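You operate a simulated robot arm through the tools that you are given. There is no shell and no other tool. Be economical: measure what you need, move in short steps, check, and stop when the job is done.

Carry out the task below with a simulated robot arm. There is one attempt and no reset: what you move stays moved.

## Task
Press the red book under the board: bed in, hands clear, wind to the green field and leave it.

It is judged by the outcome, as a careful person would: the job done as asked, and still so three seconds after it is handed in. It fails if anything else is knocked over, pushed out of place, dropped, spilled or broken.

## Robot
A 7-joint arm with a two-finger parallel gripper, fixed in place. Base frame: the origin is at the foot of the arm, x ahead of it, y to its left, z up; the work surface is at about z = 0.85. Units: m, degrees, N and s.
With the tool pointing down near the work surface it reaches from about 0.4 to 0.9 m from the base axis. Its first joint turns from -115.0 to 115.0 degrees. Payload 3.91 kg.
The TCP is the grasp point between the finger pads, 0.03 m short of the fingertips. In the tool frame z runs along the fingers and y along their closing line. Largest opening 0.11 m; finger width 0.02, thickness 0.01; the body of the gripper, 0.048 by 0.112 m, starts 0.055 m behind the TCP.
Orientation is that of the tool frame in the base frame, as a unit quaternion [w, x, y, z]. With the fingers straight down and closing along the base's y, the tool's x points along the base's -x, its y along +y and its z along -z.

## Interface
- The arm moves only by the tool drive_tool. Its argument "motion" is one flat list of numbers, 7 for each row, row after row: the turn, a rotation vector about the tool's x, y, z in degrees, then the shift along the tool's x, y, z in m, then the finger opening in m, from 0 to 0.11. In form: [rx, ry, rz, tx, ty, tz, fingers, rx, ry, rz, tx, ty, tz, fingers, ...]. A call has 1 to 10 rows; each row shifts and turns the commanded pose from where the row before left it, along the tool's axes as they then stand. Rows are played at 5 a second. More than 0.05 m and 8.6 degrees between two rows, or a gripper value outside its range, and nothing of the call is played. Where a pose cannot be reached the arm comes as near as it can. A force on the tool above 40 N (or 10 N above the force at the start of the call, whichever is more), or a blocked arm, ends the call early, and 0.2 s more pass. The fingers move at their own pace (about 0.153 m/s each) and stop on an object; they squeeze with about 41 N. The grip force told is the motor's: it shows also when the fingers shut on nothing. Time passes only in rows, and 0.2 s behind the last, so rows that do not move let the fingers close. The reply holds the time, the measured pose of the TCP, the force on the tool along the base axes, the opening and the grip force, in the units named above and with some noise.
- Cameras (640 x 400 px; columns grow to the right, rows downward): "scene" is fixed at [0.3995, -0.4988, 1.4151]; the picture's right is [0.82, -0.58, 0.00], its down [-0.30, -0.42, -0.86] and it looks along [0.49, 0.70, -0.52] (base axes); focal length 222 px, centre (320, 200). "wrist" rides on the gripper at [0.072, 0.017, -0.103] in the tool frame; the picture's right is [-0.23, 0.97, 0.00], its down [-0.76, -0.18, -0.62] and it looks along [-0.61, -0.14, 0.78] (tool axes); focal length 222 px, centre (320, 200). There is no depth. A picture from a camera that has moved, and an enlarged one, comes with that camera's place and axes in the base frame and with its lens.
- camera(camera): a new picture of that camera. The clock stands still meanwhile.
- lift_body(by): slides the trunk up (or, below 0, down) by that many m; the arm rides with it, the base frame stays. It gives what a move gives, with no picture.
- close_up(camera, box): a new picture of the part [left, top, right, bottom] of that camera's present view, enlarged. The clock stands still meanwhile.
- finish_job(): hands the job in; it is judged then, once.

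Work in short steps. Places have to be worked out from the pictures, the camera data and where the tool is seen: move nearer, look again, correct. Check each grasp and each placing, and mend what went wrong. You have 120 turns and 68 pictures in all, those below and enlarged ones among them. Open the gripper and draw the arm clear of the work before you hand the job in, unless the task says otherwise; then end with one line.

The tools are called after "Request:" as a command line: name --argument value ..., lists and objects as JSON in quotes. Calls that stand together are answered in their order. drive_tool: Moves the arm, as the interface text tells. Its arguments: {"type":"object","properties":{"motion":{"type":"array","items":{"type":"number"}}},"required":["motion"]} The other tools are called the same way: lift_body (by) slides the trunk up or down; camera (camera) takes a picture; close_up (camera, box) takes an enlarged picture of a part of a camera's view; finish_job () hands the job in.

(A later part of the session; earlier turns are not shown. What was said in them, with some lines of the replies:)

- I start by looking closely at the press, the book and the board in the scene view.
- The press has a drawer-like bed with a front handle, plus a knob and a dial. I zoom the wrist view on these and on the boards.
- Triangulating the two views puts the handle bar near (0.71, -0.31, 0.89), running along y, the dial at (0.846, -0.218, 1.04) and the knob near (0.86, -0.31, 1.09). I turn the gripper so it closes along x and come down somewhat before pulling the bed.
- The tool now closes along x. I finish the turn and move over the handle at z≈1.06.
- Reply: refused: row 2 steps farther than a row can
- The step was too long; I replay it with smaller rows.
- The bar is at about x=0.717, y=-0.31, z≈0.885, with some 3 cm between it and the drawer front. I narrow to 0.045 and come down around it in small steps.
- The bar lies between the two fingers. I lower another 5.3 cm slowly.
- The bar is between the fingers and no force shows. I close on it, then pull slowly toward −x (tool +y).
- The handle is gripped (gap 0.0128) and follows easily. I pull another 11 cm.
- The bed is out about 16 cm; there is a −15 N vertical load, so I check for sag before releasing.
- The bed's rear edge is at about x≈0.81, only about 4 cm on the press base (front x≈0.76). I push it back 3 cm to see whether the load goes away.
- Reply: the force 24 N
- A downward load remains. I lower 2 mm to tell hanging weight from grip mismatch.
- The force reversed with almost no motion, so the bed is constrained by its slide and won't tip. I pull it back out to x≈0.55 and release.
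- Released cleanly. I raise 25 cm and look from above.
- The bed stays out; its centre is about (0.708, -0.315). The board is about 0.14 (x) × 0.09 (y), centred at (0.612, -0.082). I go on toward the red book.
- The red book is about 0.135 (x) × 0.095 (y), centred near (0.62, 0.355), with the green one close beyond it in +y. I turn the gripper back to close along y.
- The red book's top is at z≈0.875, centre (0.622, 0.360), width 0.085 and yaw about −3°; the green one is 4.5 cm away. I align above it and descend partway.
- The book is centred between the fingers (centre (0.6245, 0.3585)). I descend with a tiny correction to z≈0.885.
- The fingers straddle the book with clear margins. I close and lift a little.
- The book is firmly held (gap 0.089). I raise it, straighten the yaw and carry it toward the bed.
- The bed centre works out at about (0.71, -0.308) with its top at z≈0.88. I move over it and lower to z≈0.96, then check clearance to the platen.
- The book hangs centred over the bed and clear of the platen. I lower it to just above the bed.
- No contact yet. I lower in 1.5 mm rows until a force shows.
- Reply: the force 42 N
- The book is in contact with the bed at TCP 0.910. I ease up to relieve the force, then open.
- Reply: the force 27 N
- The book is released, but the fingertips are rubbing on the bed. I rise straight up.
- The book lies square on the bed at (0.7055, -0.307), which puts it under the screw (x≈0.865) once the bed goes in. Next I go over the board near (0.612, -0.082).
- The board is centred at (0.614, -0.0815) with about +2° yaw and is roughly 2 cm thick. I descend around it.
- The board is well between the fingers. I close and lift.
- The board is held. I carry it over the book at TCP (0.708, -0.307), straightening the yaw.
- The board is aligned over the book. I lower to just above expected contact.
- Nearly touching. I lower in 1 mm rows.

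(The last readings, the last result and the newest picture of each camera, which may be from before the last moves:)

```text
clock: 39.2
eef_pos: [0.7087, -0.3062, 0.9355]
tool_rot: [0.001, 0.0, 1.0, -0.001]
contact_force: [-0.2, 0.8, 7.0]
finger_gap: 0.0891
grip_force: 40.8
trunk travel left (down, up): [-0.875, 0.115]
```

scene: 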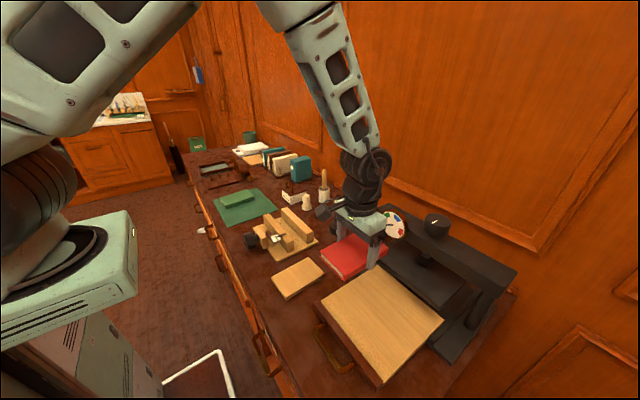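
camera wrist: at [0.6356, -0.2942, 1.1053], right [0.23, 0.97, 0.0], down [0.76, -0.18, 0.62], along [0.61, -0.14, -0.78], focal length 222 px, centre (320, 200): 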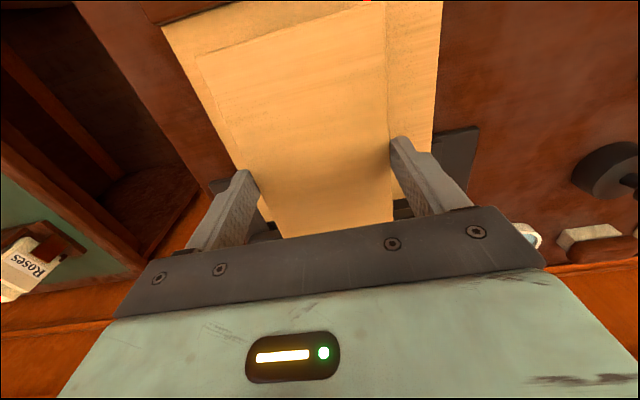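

The board is on the book at light force (7 N). I open and rise straight up.

Request:
drive_tool --motion '[0, 0, 0, 0, 0, -0.0005, 0.11, 0, 0, 0, 0, 0, 0, 0.11, 0, 0, 0, 0, 0, 0, 0.11, 0, 0, 0, 0, 0, -0.01, 0.11, 0, 0, 0, 0, 0, -0.04, 0.11, 0, 0, 0, 0, 0, -0.045, 0.11]'

Request:
camera --camera "wrist"

Request:
close_up --camera "scene" --box '[310, 200, 530, 390]'

```text
clock: 40.6
eef_pos: [0.7086, -0.3052, 1.0293]
tool_rot: [0.0, 0.0, 1.0, 0.001]
contact_force: [0.4, 0.1, 0.3]
finger_gap: 0.1103
grip_force: 0.0
trunk travel left (down, up): [-0.875, 0.115]
```

```text
28 pictures are left
camera wrist: at [0.6362, -0.2887, 1.1324], right [0.23, 0.97, 0.0], down [0.76, -0.18, 0.62], along [0.61, -0.14, -0.78], focal length 222 px, centre (320, 200)
```

wrist: 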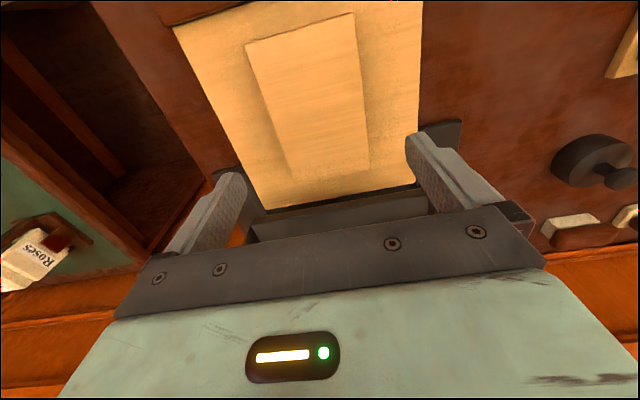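

```text
2.11 times, centred on (420, 295) of scene
camera zoom: at [0.3995, -0.4988, 1.4151], right [0.82, -0.58, 0.0], down [-0.3, -0.42, -0.86], along [0.49, 0.7, -0.52], focal length 468 px, centre (110, 0)
```

zoom: 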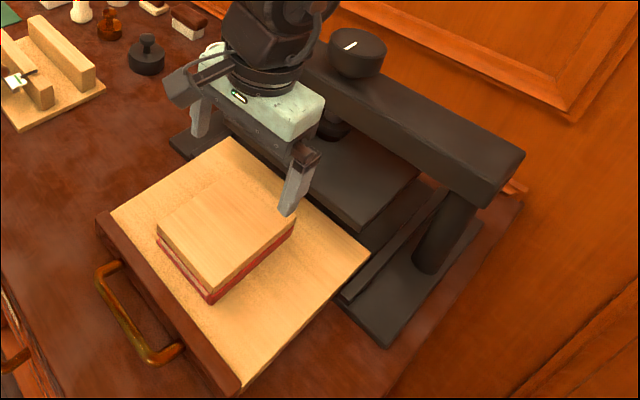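

The board covers the book. Checking the platen corner in two views puts it at (0.78, -0.406, 0.974), so the stack (top ≈0.92) clears it. I go back to the handle, turning the gripper by −90° again.

Request:
drive_tool --motion '[0, 0, 0, 0.04, 0, -0.02, 0.11, 0, 0, 0, 0.04, 0, 0, 0.11, 0, 0, 0, 0.04, 0, 0, 0.08, 0, 0, 0, 0.039, -0.004, 0, 0.045, 0, 0, -8.5, 0, 0, 0, 0.045, 0, 0, -8.5, 0, 0, 0, 0.045, 0, 0, -8.5, 0, 0, 0, 0.045, 0, 0, -8.5, 0, 0, 0, 0.045, 0, 0, -8.5, 0, 0, 0, 0.045, 0, 0, -8.5, 0, 0, 0, 0.045]'

Request:
drive_tool --motion '[0, 0, -8.5, 0, 0, 0, 0.045, 0, 0, -8.5, 0, 0, 0, 0.045, 0, 0, -8.5, 0, 0, 0, 0.045, 0, 0, -8.5, 0, 0, 0, 0.045, 0, 0, -5, 0, 0, 0.02, 0.045, 0, 0, 0, 0, 0, 0.04, 0.045, 0, 0, 0, 0, 0, 0.03, 0.045]'

Request:
camera --camera "wrist"

```text
clock: 42.8
eef_pos: [0.5485, -0.3093, 1.0498]
tool_rot: [0.0, -0.43, 0.903, -0.001]
contact_force: [-0.8, 0.4, -0.7]
finger_gap: 0.045
grip_force: 0.0
trunk travel left (down, up): [-0.875, 0.115]
```

```text
clock: 44.4
eef_pos: [0.5506, -0.3089, 0.9566]
tool_rot: [0.001, 0.707, -0.707, 0.001]
contact_force: [-1.1, 1.0, 0.2]
finger_gap: 0.045
grip_force: 0.0
trunk travel left (down, up): [-0.875, 0.115]
```

```text
26 pictures are left
camera wrist: at [0.5339, -0.383, 1.0622], right [-0.97, 0.23, 0.0], down [0.18, 0.76, 0.62], along [0.14, 0.61, -0.78], focal length 222 px, centre (320, 200)
```

wrist: 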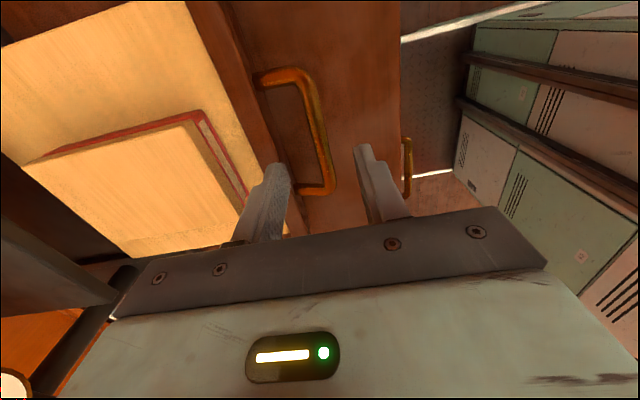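

The bar is between the fingers again. I lower and close on it.

Request:
drive_tool --motion '[0, 0, 0, 0, 0, 0.035, 0.045, 0, 0, 0, 0, 0, 0.03, 0.045, 0, 0, 0, 0, 0, 0.005, 0.045, 0, 0, 0, 0, 0, 0, 0.0, 0, 0, 0, 0, 0, 0, 0.0]'

```text
clock: 45.6
eef_pos: [0.5491, -0.3105, 0.8892]
tool_rot: [0.0, -0.707, 0.707, 0.0]
contact_force: [0.5, -0.7, -2.2]
finger_gap: 0.0127
grip_force: 45.6
trunk travel left (down, up): [-0.875, 0.115]
```

Gripped. I slide the bed in gently.

Request:
drive_tool --motion '[0, 0, 0, 0, -0.005, 0, 0.0, 0, 0, 0, 0, -0.01, 0, 0.0, 0, 0, 0, 0, -0.012, 0, 0.0, 0, 0, 0, 0, -0.012, 0, 0.0, 0, 0, 0, 0, -0.012, 0, 0.0, 0, 0, 0, 0, -0.012, 0, 0.0, 0, 0, 0, 0, -0.01, 0, 0.0, 0, 0, 0, 0, -0.005, 0, 0.0]'

Request:
close_up --camera "scene" --box '[310, 200, 530, 390]'

```text
clock: 47.4
eef_pos: [0.6281, -0.3105, 0.8889]
tool_rot: [0.0, -0.707, 0.708, 0.0]
contact_force: [-0.6, -1.9, -21.8]
finger_gap: 0.0125
grip_force: 45.2
trunk travel left (down, up): [-0.875, 0.115]
```

```text
2.11 times, centred on (420, 295) of scene
camera zoom: at [0.3995, -0.4988, 1.4151], right [0.82, -0.58, 0.0], down [-0.3, -0.42, -0.86], along [0.49, 0.7, -0.52], focal length 468 px, centre (110, 0)
```

zoom: 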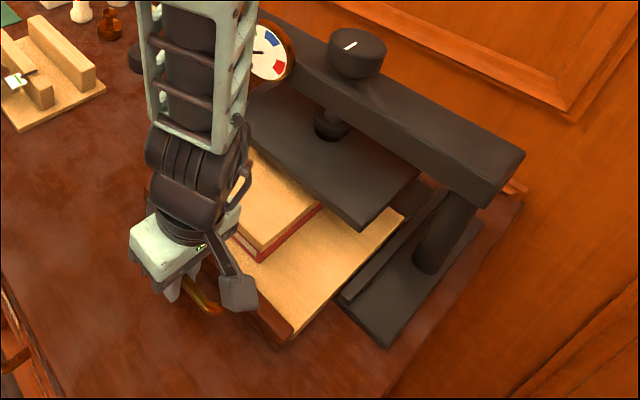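

The stack slides under the platen freely. I continue, easing the command down 1 mm, until the stop.

Request:
drive_tool --motion '[0, 0, 0, 0, -0.005, 0.001, 0.0, 0, 0, 0, 0, -0.01, 0, 0.0, 0, 0, 0, 0, -0.012, 0, 0.0, 0, 0, 0, 0, -0.012, 0, 0.0, 0, 0, 0, 0, -0.012, 0, 0.0, 0, 0, 0, 0, -0.012, 0, 0.0, 0, 0, 0, 0, -0.01, 0, 0.0, 0, 0, 0, 0, -0.005, 0, 0.0, 0, 0, 0, 0, -0.003, 0, 0.0]'

Request:
close_up --camera "scene" --box '[310, 200, 530, 390]'

```text
clock: 49.4
eef_pos: [0.7083, -0.3093, 0.8883]
tool_rot: [0.0, 0.707, -0.707, 0.002]
contact_force: [0.3, 5.0, 12.6]
finger_gap: 0.0124
grip_force: 44.9
trunk travel left (down, up): [-0.875, 0.115]
```

```text
2.11 times, centred on (420, 295) of scene
camera zoom: at [0.3995, -0.4988, 1.4151], right [0.82, -0.58, 0.0], down [-0.3, -0.42, -0.86], along [0.49, 0.7, -0.52], focal length 468 px, centre (110, 0)
```

zoom: 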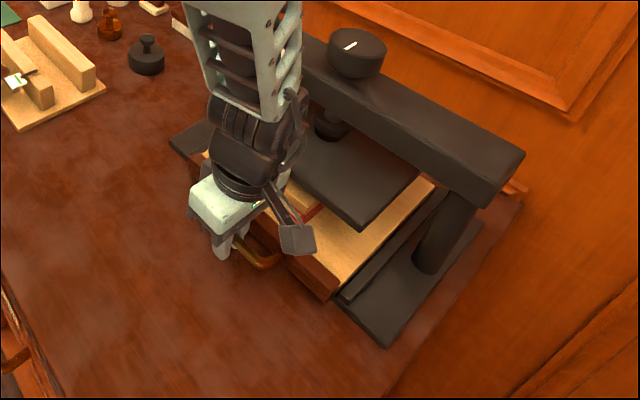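

It's near the original position. I feel for the stop with 2–3 mm pushes.

Request:
drive_tool --motion '[0, 0, 0, 0, -0.003, 0, 0.0, 0, 0, 0, 0, -0.003, 0, 0.0, 0, 0, 0, 0, -0.003, 0, 0.0]'

```text
clock: 50.2
eef_pos: [0.7122, -0.311, 0.8889]
tool_rot: [-0.002, -0.707, 0.708, 0.001]
contact_force: [-26.2, 7.6, 21.4]
finger_gap: 0.0125
grip_force: 45.1
trunk travel left (down, up): [-0.875, 0.115]
```

The bed is against its stop at x=0.712. I relax, release the handle and withdraw upward.

Request:
drive_tool --motion '[0, 0, 0, 0, 0.003, 0, 0.0, 0, 0, 0, 0, 0.0, 0, 0.045, 0, 0, 0, 0, 0, 0, 0.045, 0, 0, 0, 0, 0, -0.03, 0.045, 0, 0, 0, 0, 0, -0.045, 0.045, 0, 0, 0, 0, 0.02, -0.045, 0.08, 0, 0, 0, 0, 0.04, -0.02, 0.11, 0, 0, 0, 0, 0.04, -0.02, 0.11]'

Request:
camera --camera "scene"

Request:
camera --camera "wrist"

```text
clock: 52.0
eef_pos: [0.6146, -0.31, 1.0491]
tool_rot: [0.0, -0.706, 0.708, -0.001]
contact_force: [0.6, -0.7, 0.2]
finger_gap: 0.1098
grip_force: 0.0
trunk travel left (down, up): [-0.875, 0.115]
```

```text
23 pictures are left
```

scene: 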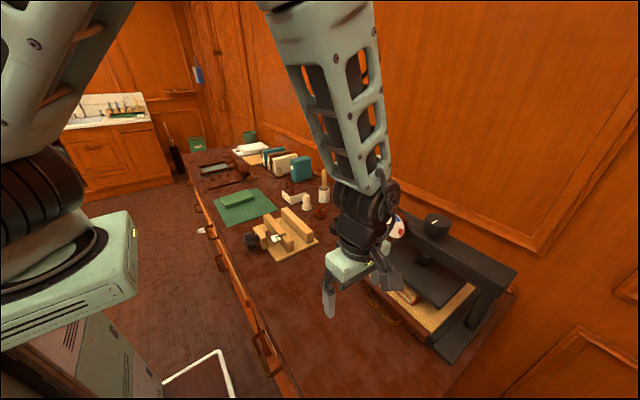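

```text
22 pictures are left
camera wrist: at [0.599, -0.3834, 1.153], right [-0.97, 0.23, 0.0], down [0.18, 0.76, 0.62], along [0.14, 0.61, -0.78], focal length 222 px, centre (320, 200)
```

wrist: 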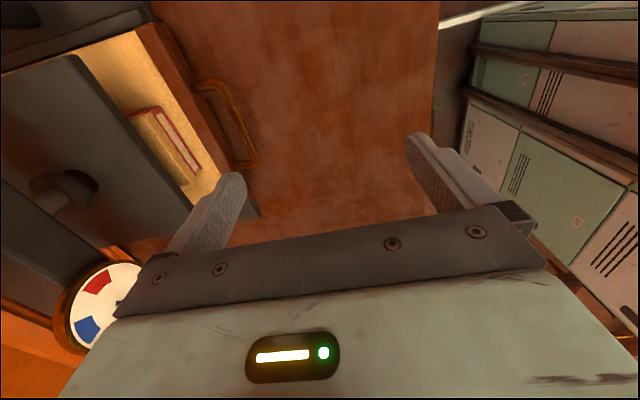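

The bed is in with the book and board under the platen. The knob (Ø≈0.065, top z≈1.10) is near (0.865, -0.314); I rise and move above it.

Request:
drive_tool --motion '[0, 0, 0, 0, 0, -0.045, 0.11, 0, 0, 0, 0, 0, -0.045, 0.11, 0, 0, 0, 0, 0, -0.045, 0.08, 0, 0, 0, 0, -0.03, -0.03, 0.08, 0, 0, 0, 0, -0.045, 0, 0.08, 0, 0, 0, 0, -0.045, 0, 0.08, 0, 0, 0, 0, -0.045, 0, 0.08, 0, 0, 0, 0, -0.045, 0, 0.08]'

Request:
camera --camera "wrist"

```text
clock: 53.8
eef_pos: [0.8255, -0.3105, 1.2147]
tool_rot: [0.0, -0.706, 0.708, 0.0]
contact_force: [-0.8, 0.5, -0.1]
finger_gap: 0.0799
grip_force: 0.0
trunk travel left (down, up): [-0.875, 0.115]
```

```text
21 pictures are left
camera wrist: at [0.8084, -0.3834, 1.3176], right [-0.97, 0.23, 0.0], down [0.18, 0.76, 0.62], along [0.14, 0.61, -0.78], focal length 222 px, centre (320, 200)
```

wrist: 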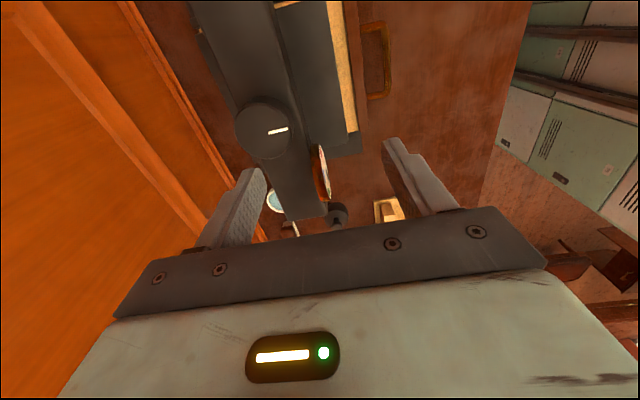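

The knob reads at (0.875±0.005, -0.315). I move over it and lower to just above it.

Request:
drive_tool --motion '[0, 0, 0, 0.002, -0.03, 0.01, 0.09, 0, 0, 0, 0.002, -0.018, 0.02, 0.09, 0, 0, 0, 0, 0, 0.03, 0.09]'

Request:
camera --camera "wrist"

Request:
close_up --camera "scene" --box '[360, 150, 520, 270]'

```text
clock: 54.6
eef_pos: [0.8735, -0.3152, 1.1533]
tool_rot: [-0.001, -0.707, 0.707, -0.001]
contact_force: [0.5, 0.2, -0.3]
finger_gap: 0.09
grip_force: 0.0
trunk travel left (down, up): [-0.875, 0.115]
```

```text
20 pictures are left
camera wrist: at [0.8563, -0.3874, 1.2584], right [-0.97, 0.23, 0.0], down [0.18, 0.76, 0.62], along [0.14, 0.61, -0.78], focal length 222 px, centre (320, 200)
```

wrist: 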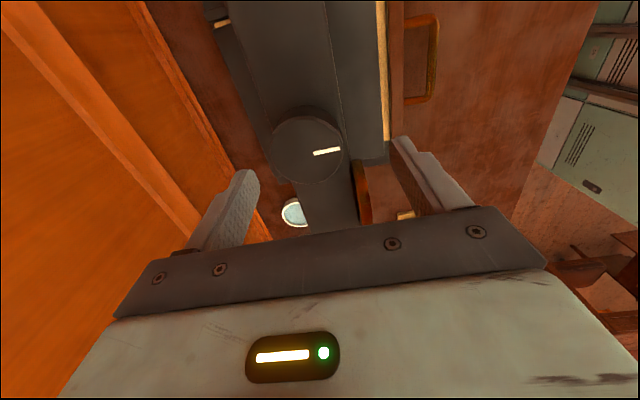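

```text
3.33 times, centred on (440, 210) of scene
camera zoom: at [0.3995, -0.4988, 1.4151], right [0.82, -0.58, 0.0], down [-0.3, -0.42, -0.86], along [0.49, 0.7, -0.52], focal length 741 px, centre (-80, 167)
```

zoom: 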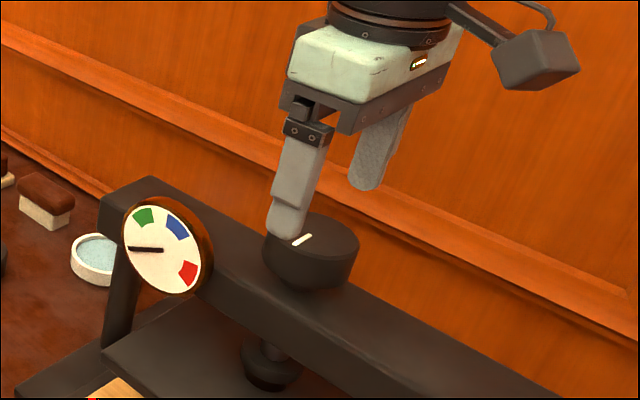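

Refined knob axis is about (0.881, -0.311) with top z≈1.09. I correct and descend, fingers on its ±x sides.

Request:
drive_tool --motion '[0, 0, 0, -0.004, -0.007, 0.01, 0.09, 0, 0, 0, 0, 0, 0.025, 0.09, 0, 0, 0, 0, 0, 0.02, 0.09]'

Request:
camera --camera "wrist"

Request:
close_up --camera "scene" --box '[360, 150, 520, 270]'

```text
clock: 55.4
eef_pos: [0.8803, -0.3109, 1.0975]
tool_rot: [0.0, -0.706, 0.708, -0.001]
contact_force: [0.5, -0.2, 0.0]
finger_gap: 0.0901
grip_force: 0.0
trunk travel left (down, up): [-0.875, 0.115]
```

```text
18 pictures are left
camera wrist: at [0.864, -0.3827, 1.2023], right [-0.97, 0.23, 0.0], down [0.18, 0.76, 0.62], along [0.14, 0.61, -0.78], focal length 222 px, centre (320, 200)
```

wrist: 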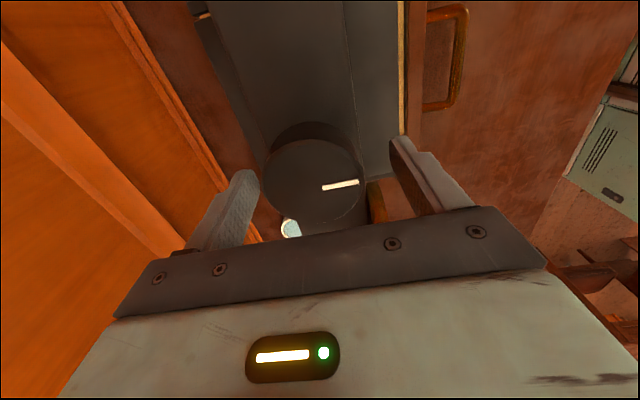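

```text
3.33 times, centred on (440, 210) of scene
camera zoom: at [0.3995, -0.4988, 1.4151], right [0.82, -0.58, 0.0], down [-0.3, -0.42, -0.86], along [0.49, 0.7, -0.52], focal length 741 px, centre (-80, 167)
```

zoom: 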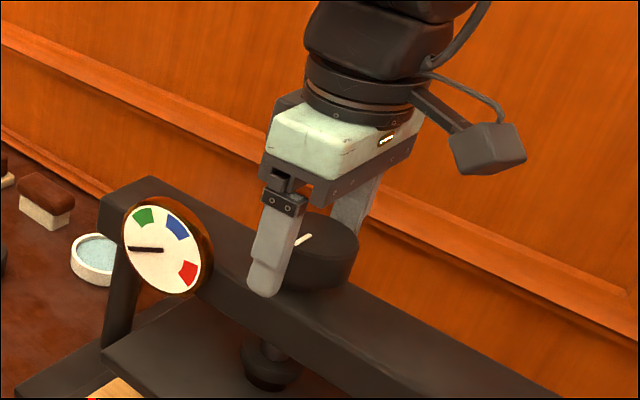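

The fingers straddle the knob with tips on its side. I close, then turn two steps clockwise (seen from above) to test.

Request:
drive_tool --motion '[0, 0, 0, 0, -0.002, 0, 0.0, 0, 0, 0, 0, 0, 0, 0.0, 0, 0, 0, 0, 0, 0, 0.0, 0, 0, 8, 0, 0, 0, 0.0, 0, 0, 8, 0, 0, 0, 0.0, 0, 0, 8, 0, 0, 0, 0.0]'

Request:
close_up --camera "scene" --box '[340, 180, 500, 300]'

```text
clock: 56.8
eef_pos: [0.884, -0.3103, 1.0994]
tool_rot: [0.002, -0.543, 0.839, -0.002]
contact_force: [39.1, -1.2, 6.4]
finger_gap: 0.0601
grip_force: 45.1
trunk travel left (down, up): [-0.875, 0.115]
```

```text
3.33 times, centred on (420, 240) of scene
camera zoom: at [0.3995, -0.4988, 1.4151], right [0.82, -0.58, 0.0], down [-0.3, -0.42, -0.86], along [0.49, 0.7, -0.52], focal length 741 px, centre (-13, 67)
```

zoom: 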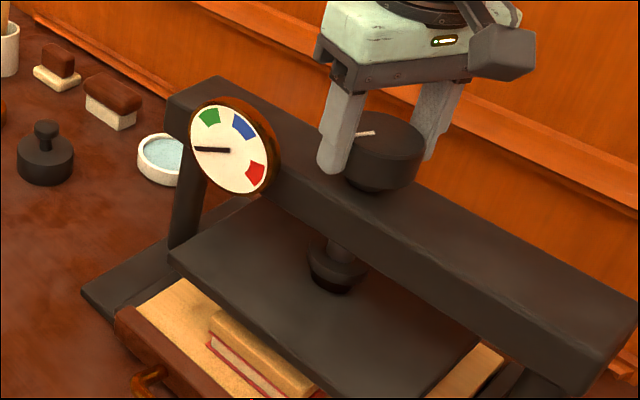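

The knob turned with the gripper (Ø 0.060). There's a side load of 39 N in x, so I shift 4 mm toward +x and wind on.

Request:
drive_tool --motion '[0, 0, 0, -0.0016, -0.0036, 0, 0.0, 0, 0, 8, 0, 0, 0, 0.0, 0, 0, 8, 0, 0, 0, 0.0]'

```text
clock: 57.6
eef_pos: [0.8839, -0.3098, 1.0978]
tool_rot: [0.0, -0.422, 0.907, 0.0]
contact_force: [13.2, 1.8, 11.8]
finger_gap: 0.06
grip_force: 44.5
trunk travel left (down, up): [-0.875, 0.115]
```

The load dropped. I wind further, 9 rows.

Request:
drive_tool --motion '[0, 0, 0, -0.001, -0.001, 0, 0.0, 0, 0, 8, 0, 0, 0, 0.0, 0, 0, 8, 0, 0, 0, 0.0, 0, 0, 8, 0, 0, 0, 0.0, 0, 0, 8, 0, 0, 0, 0.0, 0, 0, 8, 0, 0, 0, 0.0, 0, 0, 8, 0, 0, 0, 0.0, 0, 0, 8, 0, 0, 0, 0.0, 0, 0, 8, 0, 0, 0, 0.0, 0, 0, 8, 0, 0, 0, 0.0]'

Request:
close_up --camera "scene" --box '[340, 180, 500, 300]'

```text
clock: 59.8
eef_pos: [0.8836, -0.309, 1.0978]
tool_rot: [0.0, 0.192, 0.981, 0.0]
contact_force: [-27.6, 12.4, 1.0]
finger_gap: 0.0599
grip_force: 45.0
trunk travel left (down, up): [-0.875, 0.115]
```

```text
3.33 times, centred on (420, 240) of scene
camera zoom: at [0.3995, -0.4988, 1.4151], right [0.82, -0.58, 0.0], down [-0.3, -0.42, -0.86], along [0.49, 0.7, -0.52], focal length 741 px, centre (-13, 67)
```

zoom: 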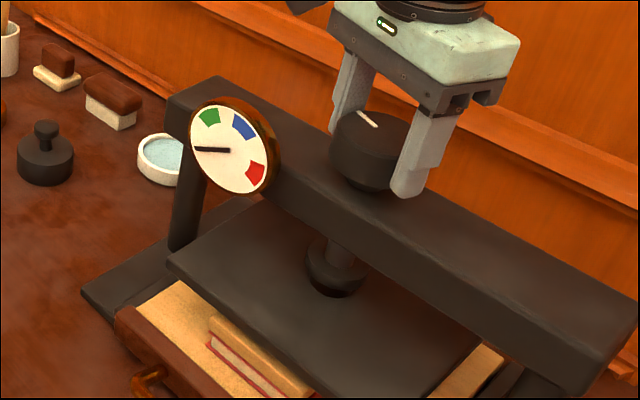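

It works: the marker turned and the platen is coming down. I relieve the load a little and keep turning to find the wrist's range.

Request:
drive_tool --motion '[0, 0, 0, 0.0022, 0, 0, 0.0, 0, 0, 8, 0, 0, 0, 0.0, 0, 0, 8, 0, 0, 0, 0.0, 0, 0, 8, 0, 0, 0, 0.0, 0, 0, 8, 0, 0, 0, 0.0, 0, 0, 8, 0, 0, 0, 0.0, 0, 0, 8, 0, 0, 0, 0.0, 0, 0, 8, 0, 0, 0, 0.0, 0, 0, 8, 0, 0, 0, 0.0]'

```text
clock: 61.8
eef_pos: [0.8857, -0.3088, 1.0981]
tool_rot: [0.002, 0.683, 0.731, 0.0]
contact_force: [2.4, 4.8, -11.5]
finger_gap: 0.0598
grip_force: 45.0
trunk travel left (down, up): [-0.875, 0.115]
```

Still turning freely (yaw 86°). I continue 8 more rows.

Request:
drive_tool --motion '[0, 0, 8, 0, 0, 0, 0.0, 0, 0, 8, 0, 0, 0, 0.0, 0, 0, 8, 0, 0, 0, 0.0, 0, 0, 8, 0, 0, 0, 0.0, 0, 0, 8, 0, 0, 0, 0.0, 0, 0, 8, 0, 0, 0, 0.0, 0, 0, 8, 0, 0, 0, 0.0, 0, 0, 8, 0, 0, 0, 0.0]'

Request:
close_up --camera "scene" --box '[340, 180, 500, 300]'

```text
clock: 63.6
eef_pos: [0.8855, -0.309, 1.0978]
tool_rot: [0.001, 0.966, 0.257, 0.0]
contact_force: [11.6, 1.7, -6.9]
finger_gap: 0.0598
grip_force: 45.2
trunk travel left (down, up): [-0.875, 0.115]
```

```text
3.33 times, centred on (420, 240) of scene
camera zoom: at [0.3995, -0.4988, 1.4151], right [0.82, -0.58, 0.0], down [-0.3, -0.42, -0.86], along [0.49, 0.7, -0.52], focal length 741 px, centre (-13, 67)
```

zoom: 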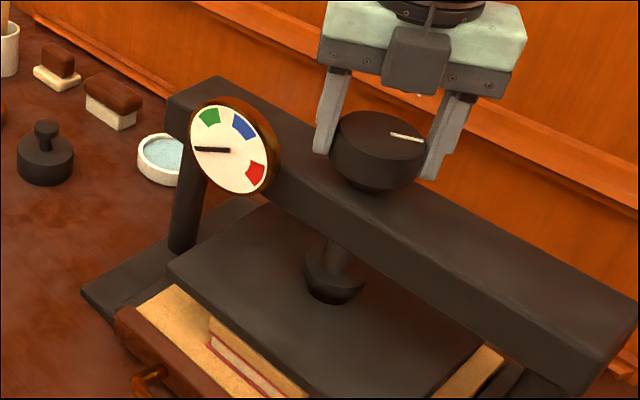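

Turned 240° in total; the platen is descending. I continue to probe the range.

Request:
drive_tool --motion '[0, 0, 8, 0, 0, 0, 0.0, 0, 0, 8, 0, 0, 0, 0.0, 0, 0, 8, 0, 0, 0, 0.0, 0, 0, 8, 0, 0, 0, 0.0, 0, 0, 8, 0, 0, 0, 0.0, 0, 0, 8, 0, 0, 0, 0.0, 0, 0, 8, 0, 0, 0, 0.0, 0, 0, 8, 0, 0, 0, 0.0]'

```text
clock: 65.4
eef_pos: [0.8844, -0.3103, 1.0975]
tool_rot: [-0.001, 0.966, -0.26, -0.001]
contact_force: [10.7, -2.3, 0.1]
finger_gap: 0.0598
grip_force: 44.5
out of reach, approached as far as the arm can: row 8
trunk travel left (down, up): [-0.875, 0.115]
```

The wrist reaches its limit at about 210°. I open, lift clear of the knob and turn back for a new grip.

Request:
drive_tool --motion '[0, 0, 0, 0, 0, 0, 0.08, 0, 0, 0, 0, 0, -0.02, 0.08, 0, 0, 0, 0, 0, -0.02, 0.08, 0, 0, -8.5, 0, 0, 0, 0.08, 0, 0, -8.5, 0, 0, 0, 0.08, 0, 0, -8.5, 0, 0, 0, 0.08, 0, 0, -8.5, 0, 0, 0, 0.08, 0, 0, -8.5, 0, 0, 0, 0.08, 0, 0, -8.5, 0, 0, 0, 0.08, 0, 0, -8.5, 0, 0, 0, 0.08]'

Request:
drive_tool --motion '[0, 0, -8.5, 0, 0, 0, 0.08, 0, 0, -8.5, 0, 0, 0, 0.08, 0, 0, -8.5, 0, 0, 0, 0.08, 0, 0, -8.5, 0, 0, 0, 0.08, 0, 0, -8.5, 0, 0, 0, 0.08, 0, 0, -8.5, 0, 0, 0, 0.08, 0, 0, -8.5, 0, 0, 0, 0.08, 0, 0, -8.5, 0, 0, 0, 0.08, 0, 0, -8.5, 0, 0, 0, 0.08, 0, 0, -8.5, 0, 0, 0, 0.08]'

Request:
drive_tool --motion '[0, 0, -8.5, 0, 0, 0, 0.08, 0, 0, -8.5, 0, 0, 0, 0.08, 0, 0, -8.5, 0, 0, 0, 0.08, 0, 0, -8.5, 0, 0, 0, 0.08, 0, 0, -8.5, 0, 0, 0, 0.08, 0, 0, -8.5, 0, 0, 0, 0.08, 0, 0, -8.5, 0, 0, 0, 0.08, 0, 0, -8.5, 0, 0, 0, 0.08, 0, 0, -8.5, 0, 0, 0, 0.08, 0, 0, -8.5, 0, 0, 0, 0.08]'

Request:
drive_tool --motion '[0, 0, -8.5, 0, 0, 0, 0.08, 0, 0, -8.5, 0, 0, 0, 0.08, 0, 0, -8.5, 0, 0, 0, 0.08, 0, 0, -8.5, 0, 0, 0, 0.08, 0, 0, -8.5, 0, 0, 0, 0.08, 0, 0, -8.5, 0, 0, 0, 0.08, 0, 0, -8.5, 0, 0, 0, 0.08, 0, 0, -8.5, 0, 0, 0, 0.08, 0, 0, -8.5, 0, 0, 0, 0.08]'

```text
clock: 67.6
eef_pos: [0.8839, -0.3082, 1.1389]
tool_rot: [0.001, 0.967, 0.255, 0.001]
contact_force: [0.1, -0.1, -0.4]
finger_gap: 0.0801
grip_force: 0.0
trunk travel left (down, up): [-0.875, 0.115]
```

```text
clock: 69.8
eef_pos: [0.885, -0.3095, 1.1393]
tool_rot: [0.001, 0.541, 0.841, 0.0]
contact_force: [1.2, -0.2, -0.3]
finger_gap: 0.08
grip_force: 0.1
trunk travel left (down, up): [-0.875, 0.115]
```

```text
clock: 72.0
eef_pos: [0.8844, -0.3095, 1.1396]
tool_rot: [0.001, -0.17, 0.985, -0.001]
contact_force: [0.4, 0.5, -0.4]
finger_gap: 0.0801
grip_force: 0.0
trunk travel left (down, up): [-0.875, 0.115]
```

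```text
clock: 74.0
eef_pos: [0.8842, -0.3103, 1.1402]
tool_rot: [-0.002, 0.744, -0.668, 0.0]
contact_force: [0.8, -1.2, 0.2]
finger_gap: 0.08
grip_force: 0.1
trunk travel left (down, up): [-0.875, 0.115]
```

Now at −96°. I try 5 more rows back, then check the view.

Request:
drive_tool --motion '[0, 0, -8.5, 0, 0, 0, 0.08, 0, 0, -8.5, 0, 0, 0, 0.08, 0, 0, -8.5, 0, 0, 0, 0.08, 0, 0, -8.5, 0, 0, 0, 0.08, 0, 0, -8.5, 0, 0, 0, 0.08]'

Request:
close_up --camera "scene" --box '[340, 180, 500, 300]'

```text
clock: 75.2
eef_pos: [0.884, -0.3102, 1.1389]
tool_rot: [0.001, 0.935, -0.353, 0.001]
contact_force: [0.1, -1.1, -0.6]
finger_gap: 0.0801
grip_force: 0.0
trunk travel left (down, up): [-0.875, 0.115]
```

```text
3.33 times, centred on (420, 240) of scene
camera zoom: at [0.3995, -0.4988, 1.4151], right [0.82, -0.58, 0.0], down [-0.3, -0.42, -0.86], along [0.49, 0.7, -0.52], focal length 741 px, centre (-13, 67)
```

zoom: 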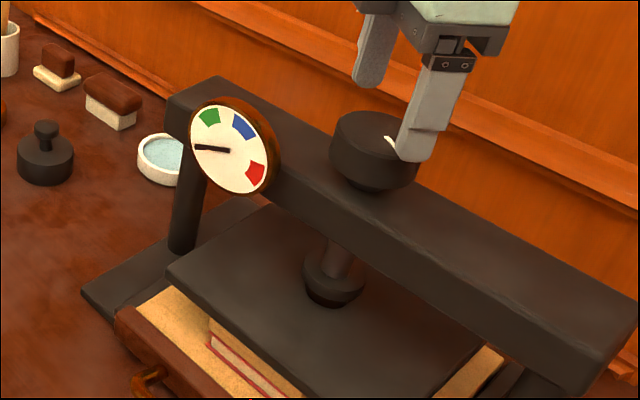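

Platen well down; the needle perhaps starts to move. I lower onto the knob again, close and turn 5 rows, then look.

Request:
drive_tool --motion '[0, 0, 0, 0, 0, 0.02, 0.08, 0, 0, 0, 0, 0, 0.02, 0.08, 0, 0, 0, 0, 0, 0, 0.0, 0, 0, 0, 0, 0, 0, 0.0, 0, 0, 8, 0, 0, 0, 0.0, 0, 0, 8, 0, 0, 0, 0.0, 0, 0, 8, 0, 0, 0, 0.0, 0, 0, 8, 0, 0, 0, 0.0]'

Request:
close_up --camera "scene" --box '[340, 180, 500, 300]'

```text
clock: 77.0
eef_pos: [0.8852, -0.3079, 1.0981]
tool_rot: [0.0, 0.801, -0.598, 0.0]
contact_force: [5.1, 8.1, -13.4]
finger_gap: 0.0589
grip_force: 44.9
trunk travel left (down, up): [-0.875, 0.115]
```

```text
3.33 times, centred on (420, 240) of scene
camera zoom: at [0.3995, -0.4988, 1.4151], right [0.82, -0.58, 0.0], down [-0.3, -0.42, -0.86], along [0.49, 0.7, -0.52], focal length 741 px, centre (-13, 67)
```

zoom: 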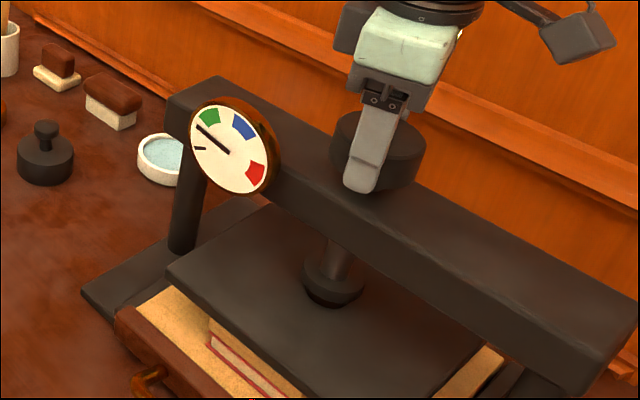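

The needle now rises about as fast as the knob turns and is just short of green. I turn 14° more and look closely.

Request:
drive_tool --motion '[0, 0, 7, 0, 0, 0, 0.0, 0, 0, 7, 0, 0, 0, 0.0]'

Request:
close_up --camera "scene" --box '[370, 195, 430, 245]'

```text
clock: 77.6
eef_pos: [0.8854, -0.309, 1.0971]
tool_rot: [0.001, 0.722, -0.692, -0.001]
contact_force: [4.9, 9.1, -18.7]
finger_gap: 0.059
grip_force: 45.4
trunk travel left (down, up): [-0.875, 0.115]
```

```text
8.00 times, centred on (400, 220) of scene
camera zoom: at [0.3995, -0.4988, 1.4151], right [0.82, -0.58, 0.0], down [-0.3, -0.42, -0.86], along [0.49, 0.7, -0.52], focal length 1779 px, centre (-320, 40)
```

zoom: 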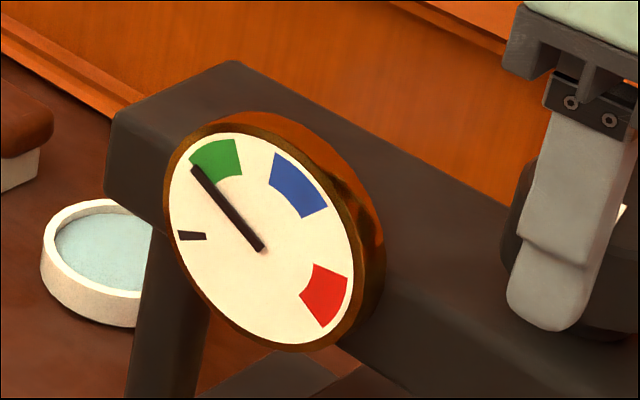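

The needle sits on the lower edge of green; about 13° more should centre it.

Request:
drive_tool --motion '[0, 0, 6.5, 0, 0, 0, 0.0, 0, 0, 6.5, 0, 0, 0, 0.0]'

Request:
close_up --camera "scene" --box '[370, 195, 430, 245]'

```text
clock: 78.2
eef_pos: [0.8847, -0.3089, 1.0975]
tool_rot: [0.0, -0.639, 0.769, 0.0]
contact_force: [5.5, 8.8, -22.6]
finger_gap: 0.059
grip_force: 45.0
trunk travel left (down, up): [-0.875, 0.115]
```

```text
8.00 times, centred on (400, 220) of scene
camera zoom: at [0.3995, -0.4988, 1.4151], right [0.82, -0.58, 0.0], down [-0.3, -0.42, -0.86], along [0.49, 0.7, -0.52], focal length 1779 px, centre (-320, 40)
```

zoom: 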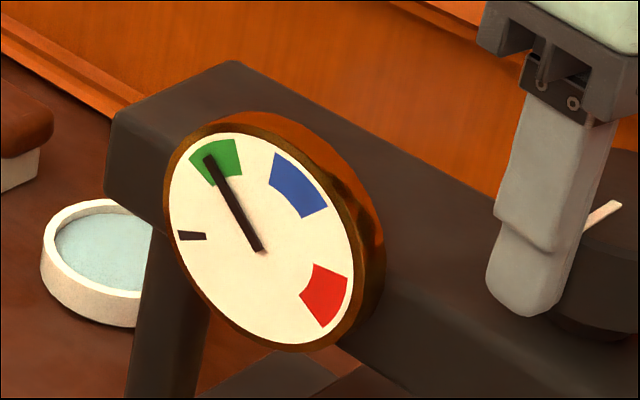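

The needle is in green, slightly below its middle. I add 3.5°, then open and lift, and see whether it holds.

Request:
drive_tool --motion '[0, 0, 3.5, 0, 0, 0, 0.0, 0, 0, 0, 0, 0, 0, 0.0, 0, 0, 0, 0, 0, 0, 0.08, 0, 0, 0, 0, 0, 0, 0.08, 0, 0, 0, 0, 0, -0.02, 0.08, 0, 0, 0, 0, 0, -0.04, 0.08, 0, 0, 0, 0, 0, -0.04, 0.08]'

Request:
close_up --camera "scene" --box '[370, 195, 430, 245]'

```text
clock: 79.8
eef_pos: [0.8822, -0.3085, 1.1983]
tool_rot: [0.0, -0.615, 0.788, 0.0]
contact_force: [-0.5, -0.2, 0.0]
finger_gap: 0.08
grip_force: 0.1
trunk travel left (down, up): [-0.875, 0.115]
```

```text
8.00 times, centred on (400, 220) of scene
camera zoom: at [0.3995, -0.4988, 1.4151], right [0.82, -0.58, 0.0], down [-0.3, -0.42, -0.86], along [0.49, 0.7, -0.52], focal length 1779 px, centre (-320, 40)
```

zoom: 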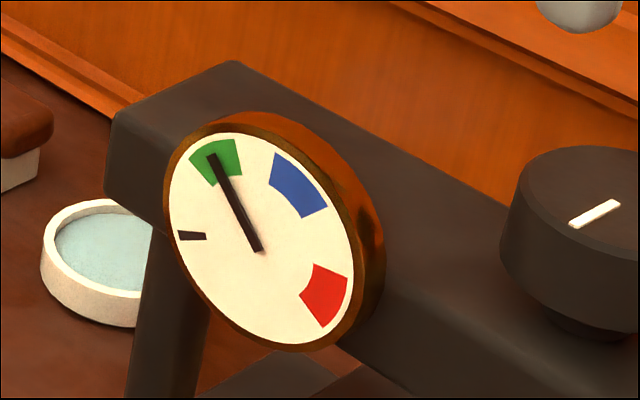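

The needle holds mid-green with the hand off. I draw the arm up and away, then recheck.

Request:
drive_tool --motion '[0, 0, 0, 0, 0, -0.045, 0.11, 0, 0, 0, 0, 0.02, -0.04, 0.11, 0, 0, 0, 0.01, 0.045, 0, 0.11, 0, 0, 0, 0.01, 0.045, 0, 0.11, 0, 0, 0, 0.01, 0.045, 0, 0.11, 0, 0, 0, 0.01, 0.045, 0, 0.11, 0, 0, 0, 0.01, 0.045, 0, 0.11, 0, 0, 0, 0, 0, 0, 0.11, 0, 0, 0, 0, 0, 0, 0.11, 0, 0, 0, 0, 0, 0, 0.11]'

Request:
camera --camera "scene"

Request:
close_up --camera "scene" --box '[340, 190, 520, 360]'

```text
clock: 82.0
eef_pos: [0.6359, -0.301, 1.2848]
tool_rot: [0.001, -0.616, 0.788, 0.0]
contact_force: [0.2, 0.7, 0.7]
finger_gap: 0.1099
grip_force: 0.0
trunk travel left (down, up): [-0.875, 0.115]
```

```text
8 pictures are left
```

scene: 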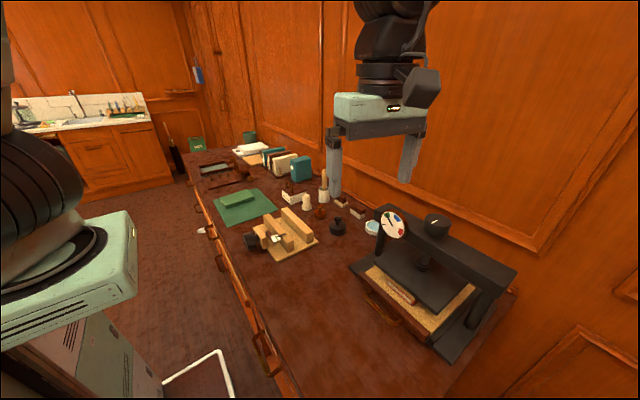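

```text
2.35 times, centred on (430, 275) of scene
camera zoom: at [0.3995, -0.4988, 1.4151], right [0.82, -0.58, 0.0], down [-0.3, -0.42, -0.86], along [0.49, 0.7, -0.52], focal length 523 px, centre (61, 24)
```

zoom: 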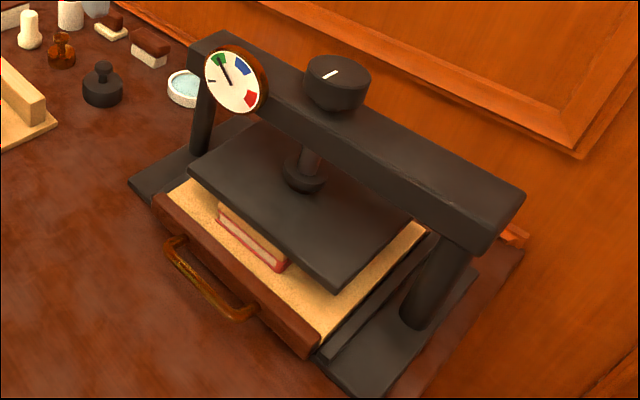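

The bed is in, the platen is down on the board and book, the needle is steady in green, the other items look undisturbed and the arm is clear. I hand the job in.

Request:
finish_job

```text
The job is handed in.
```

The red book is in the press under the board, with the bed pushed in to its stop, the needle steady in the green field and the arm clear.
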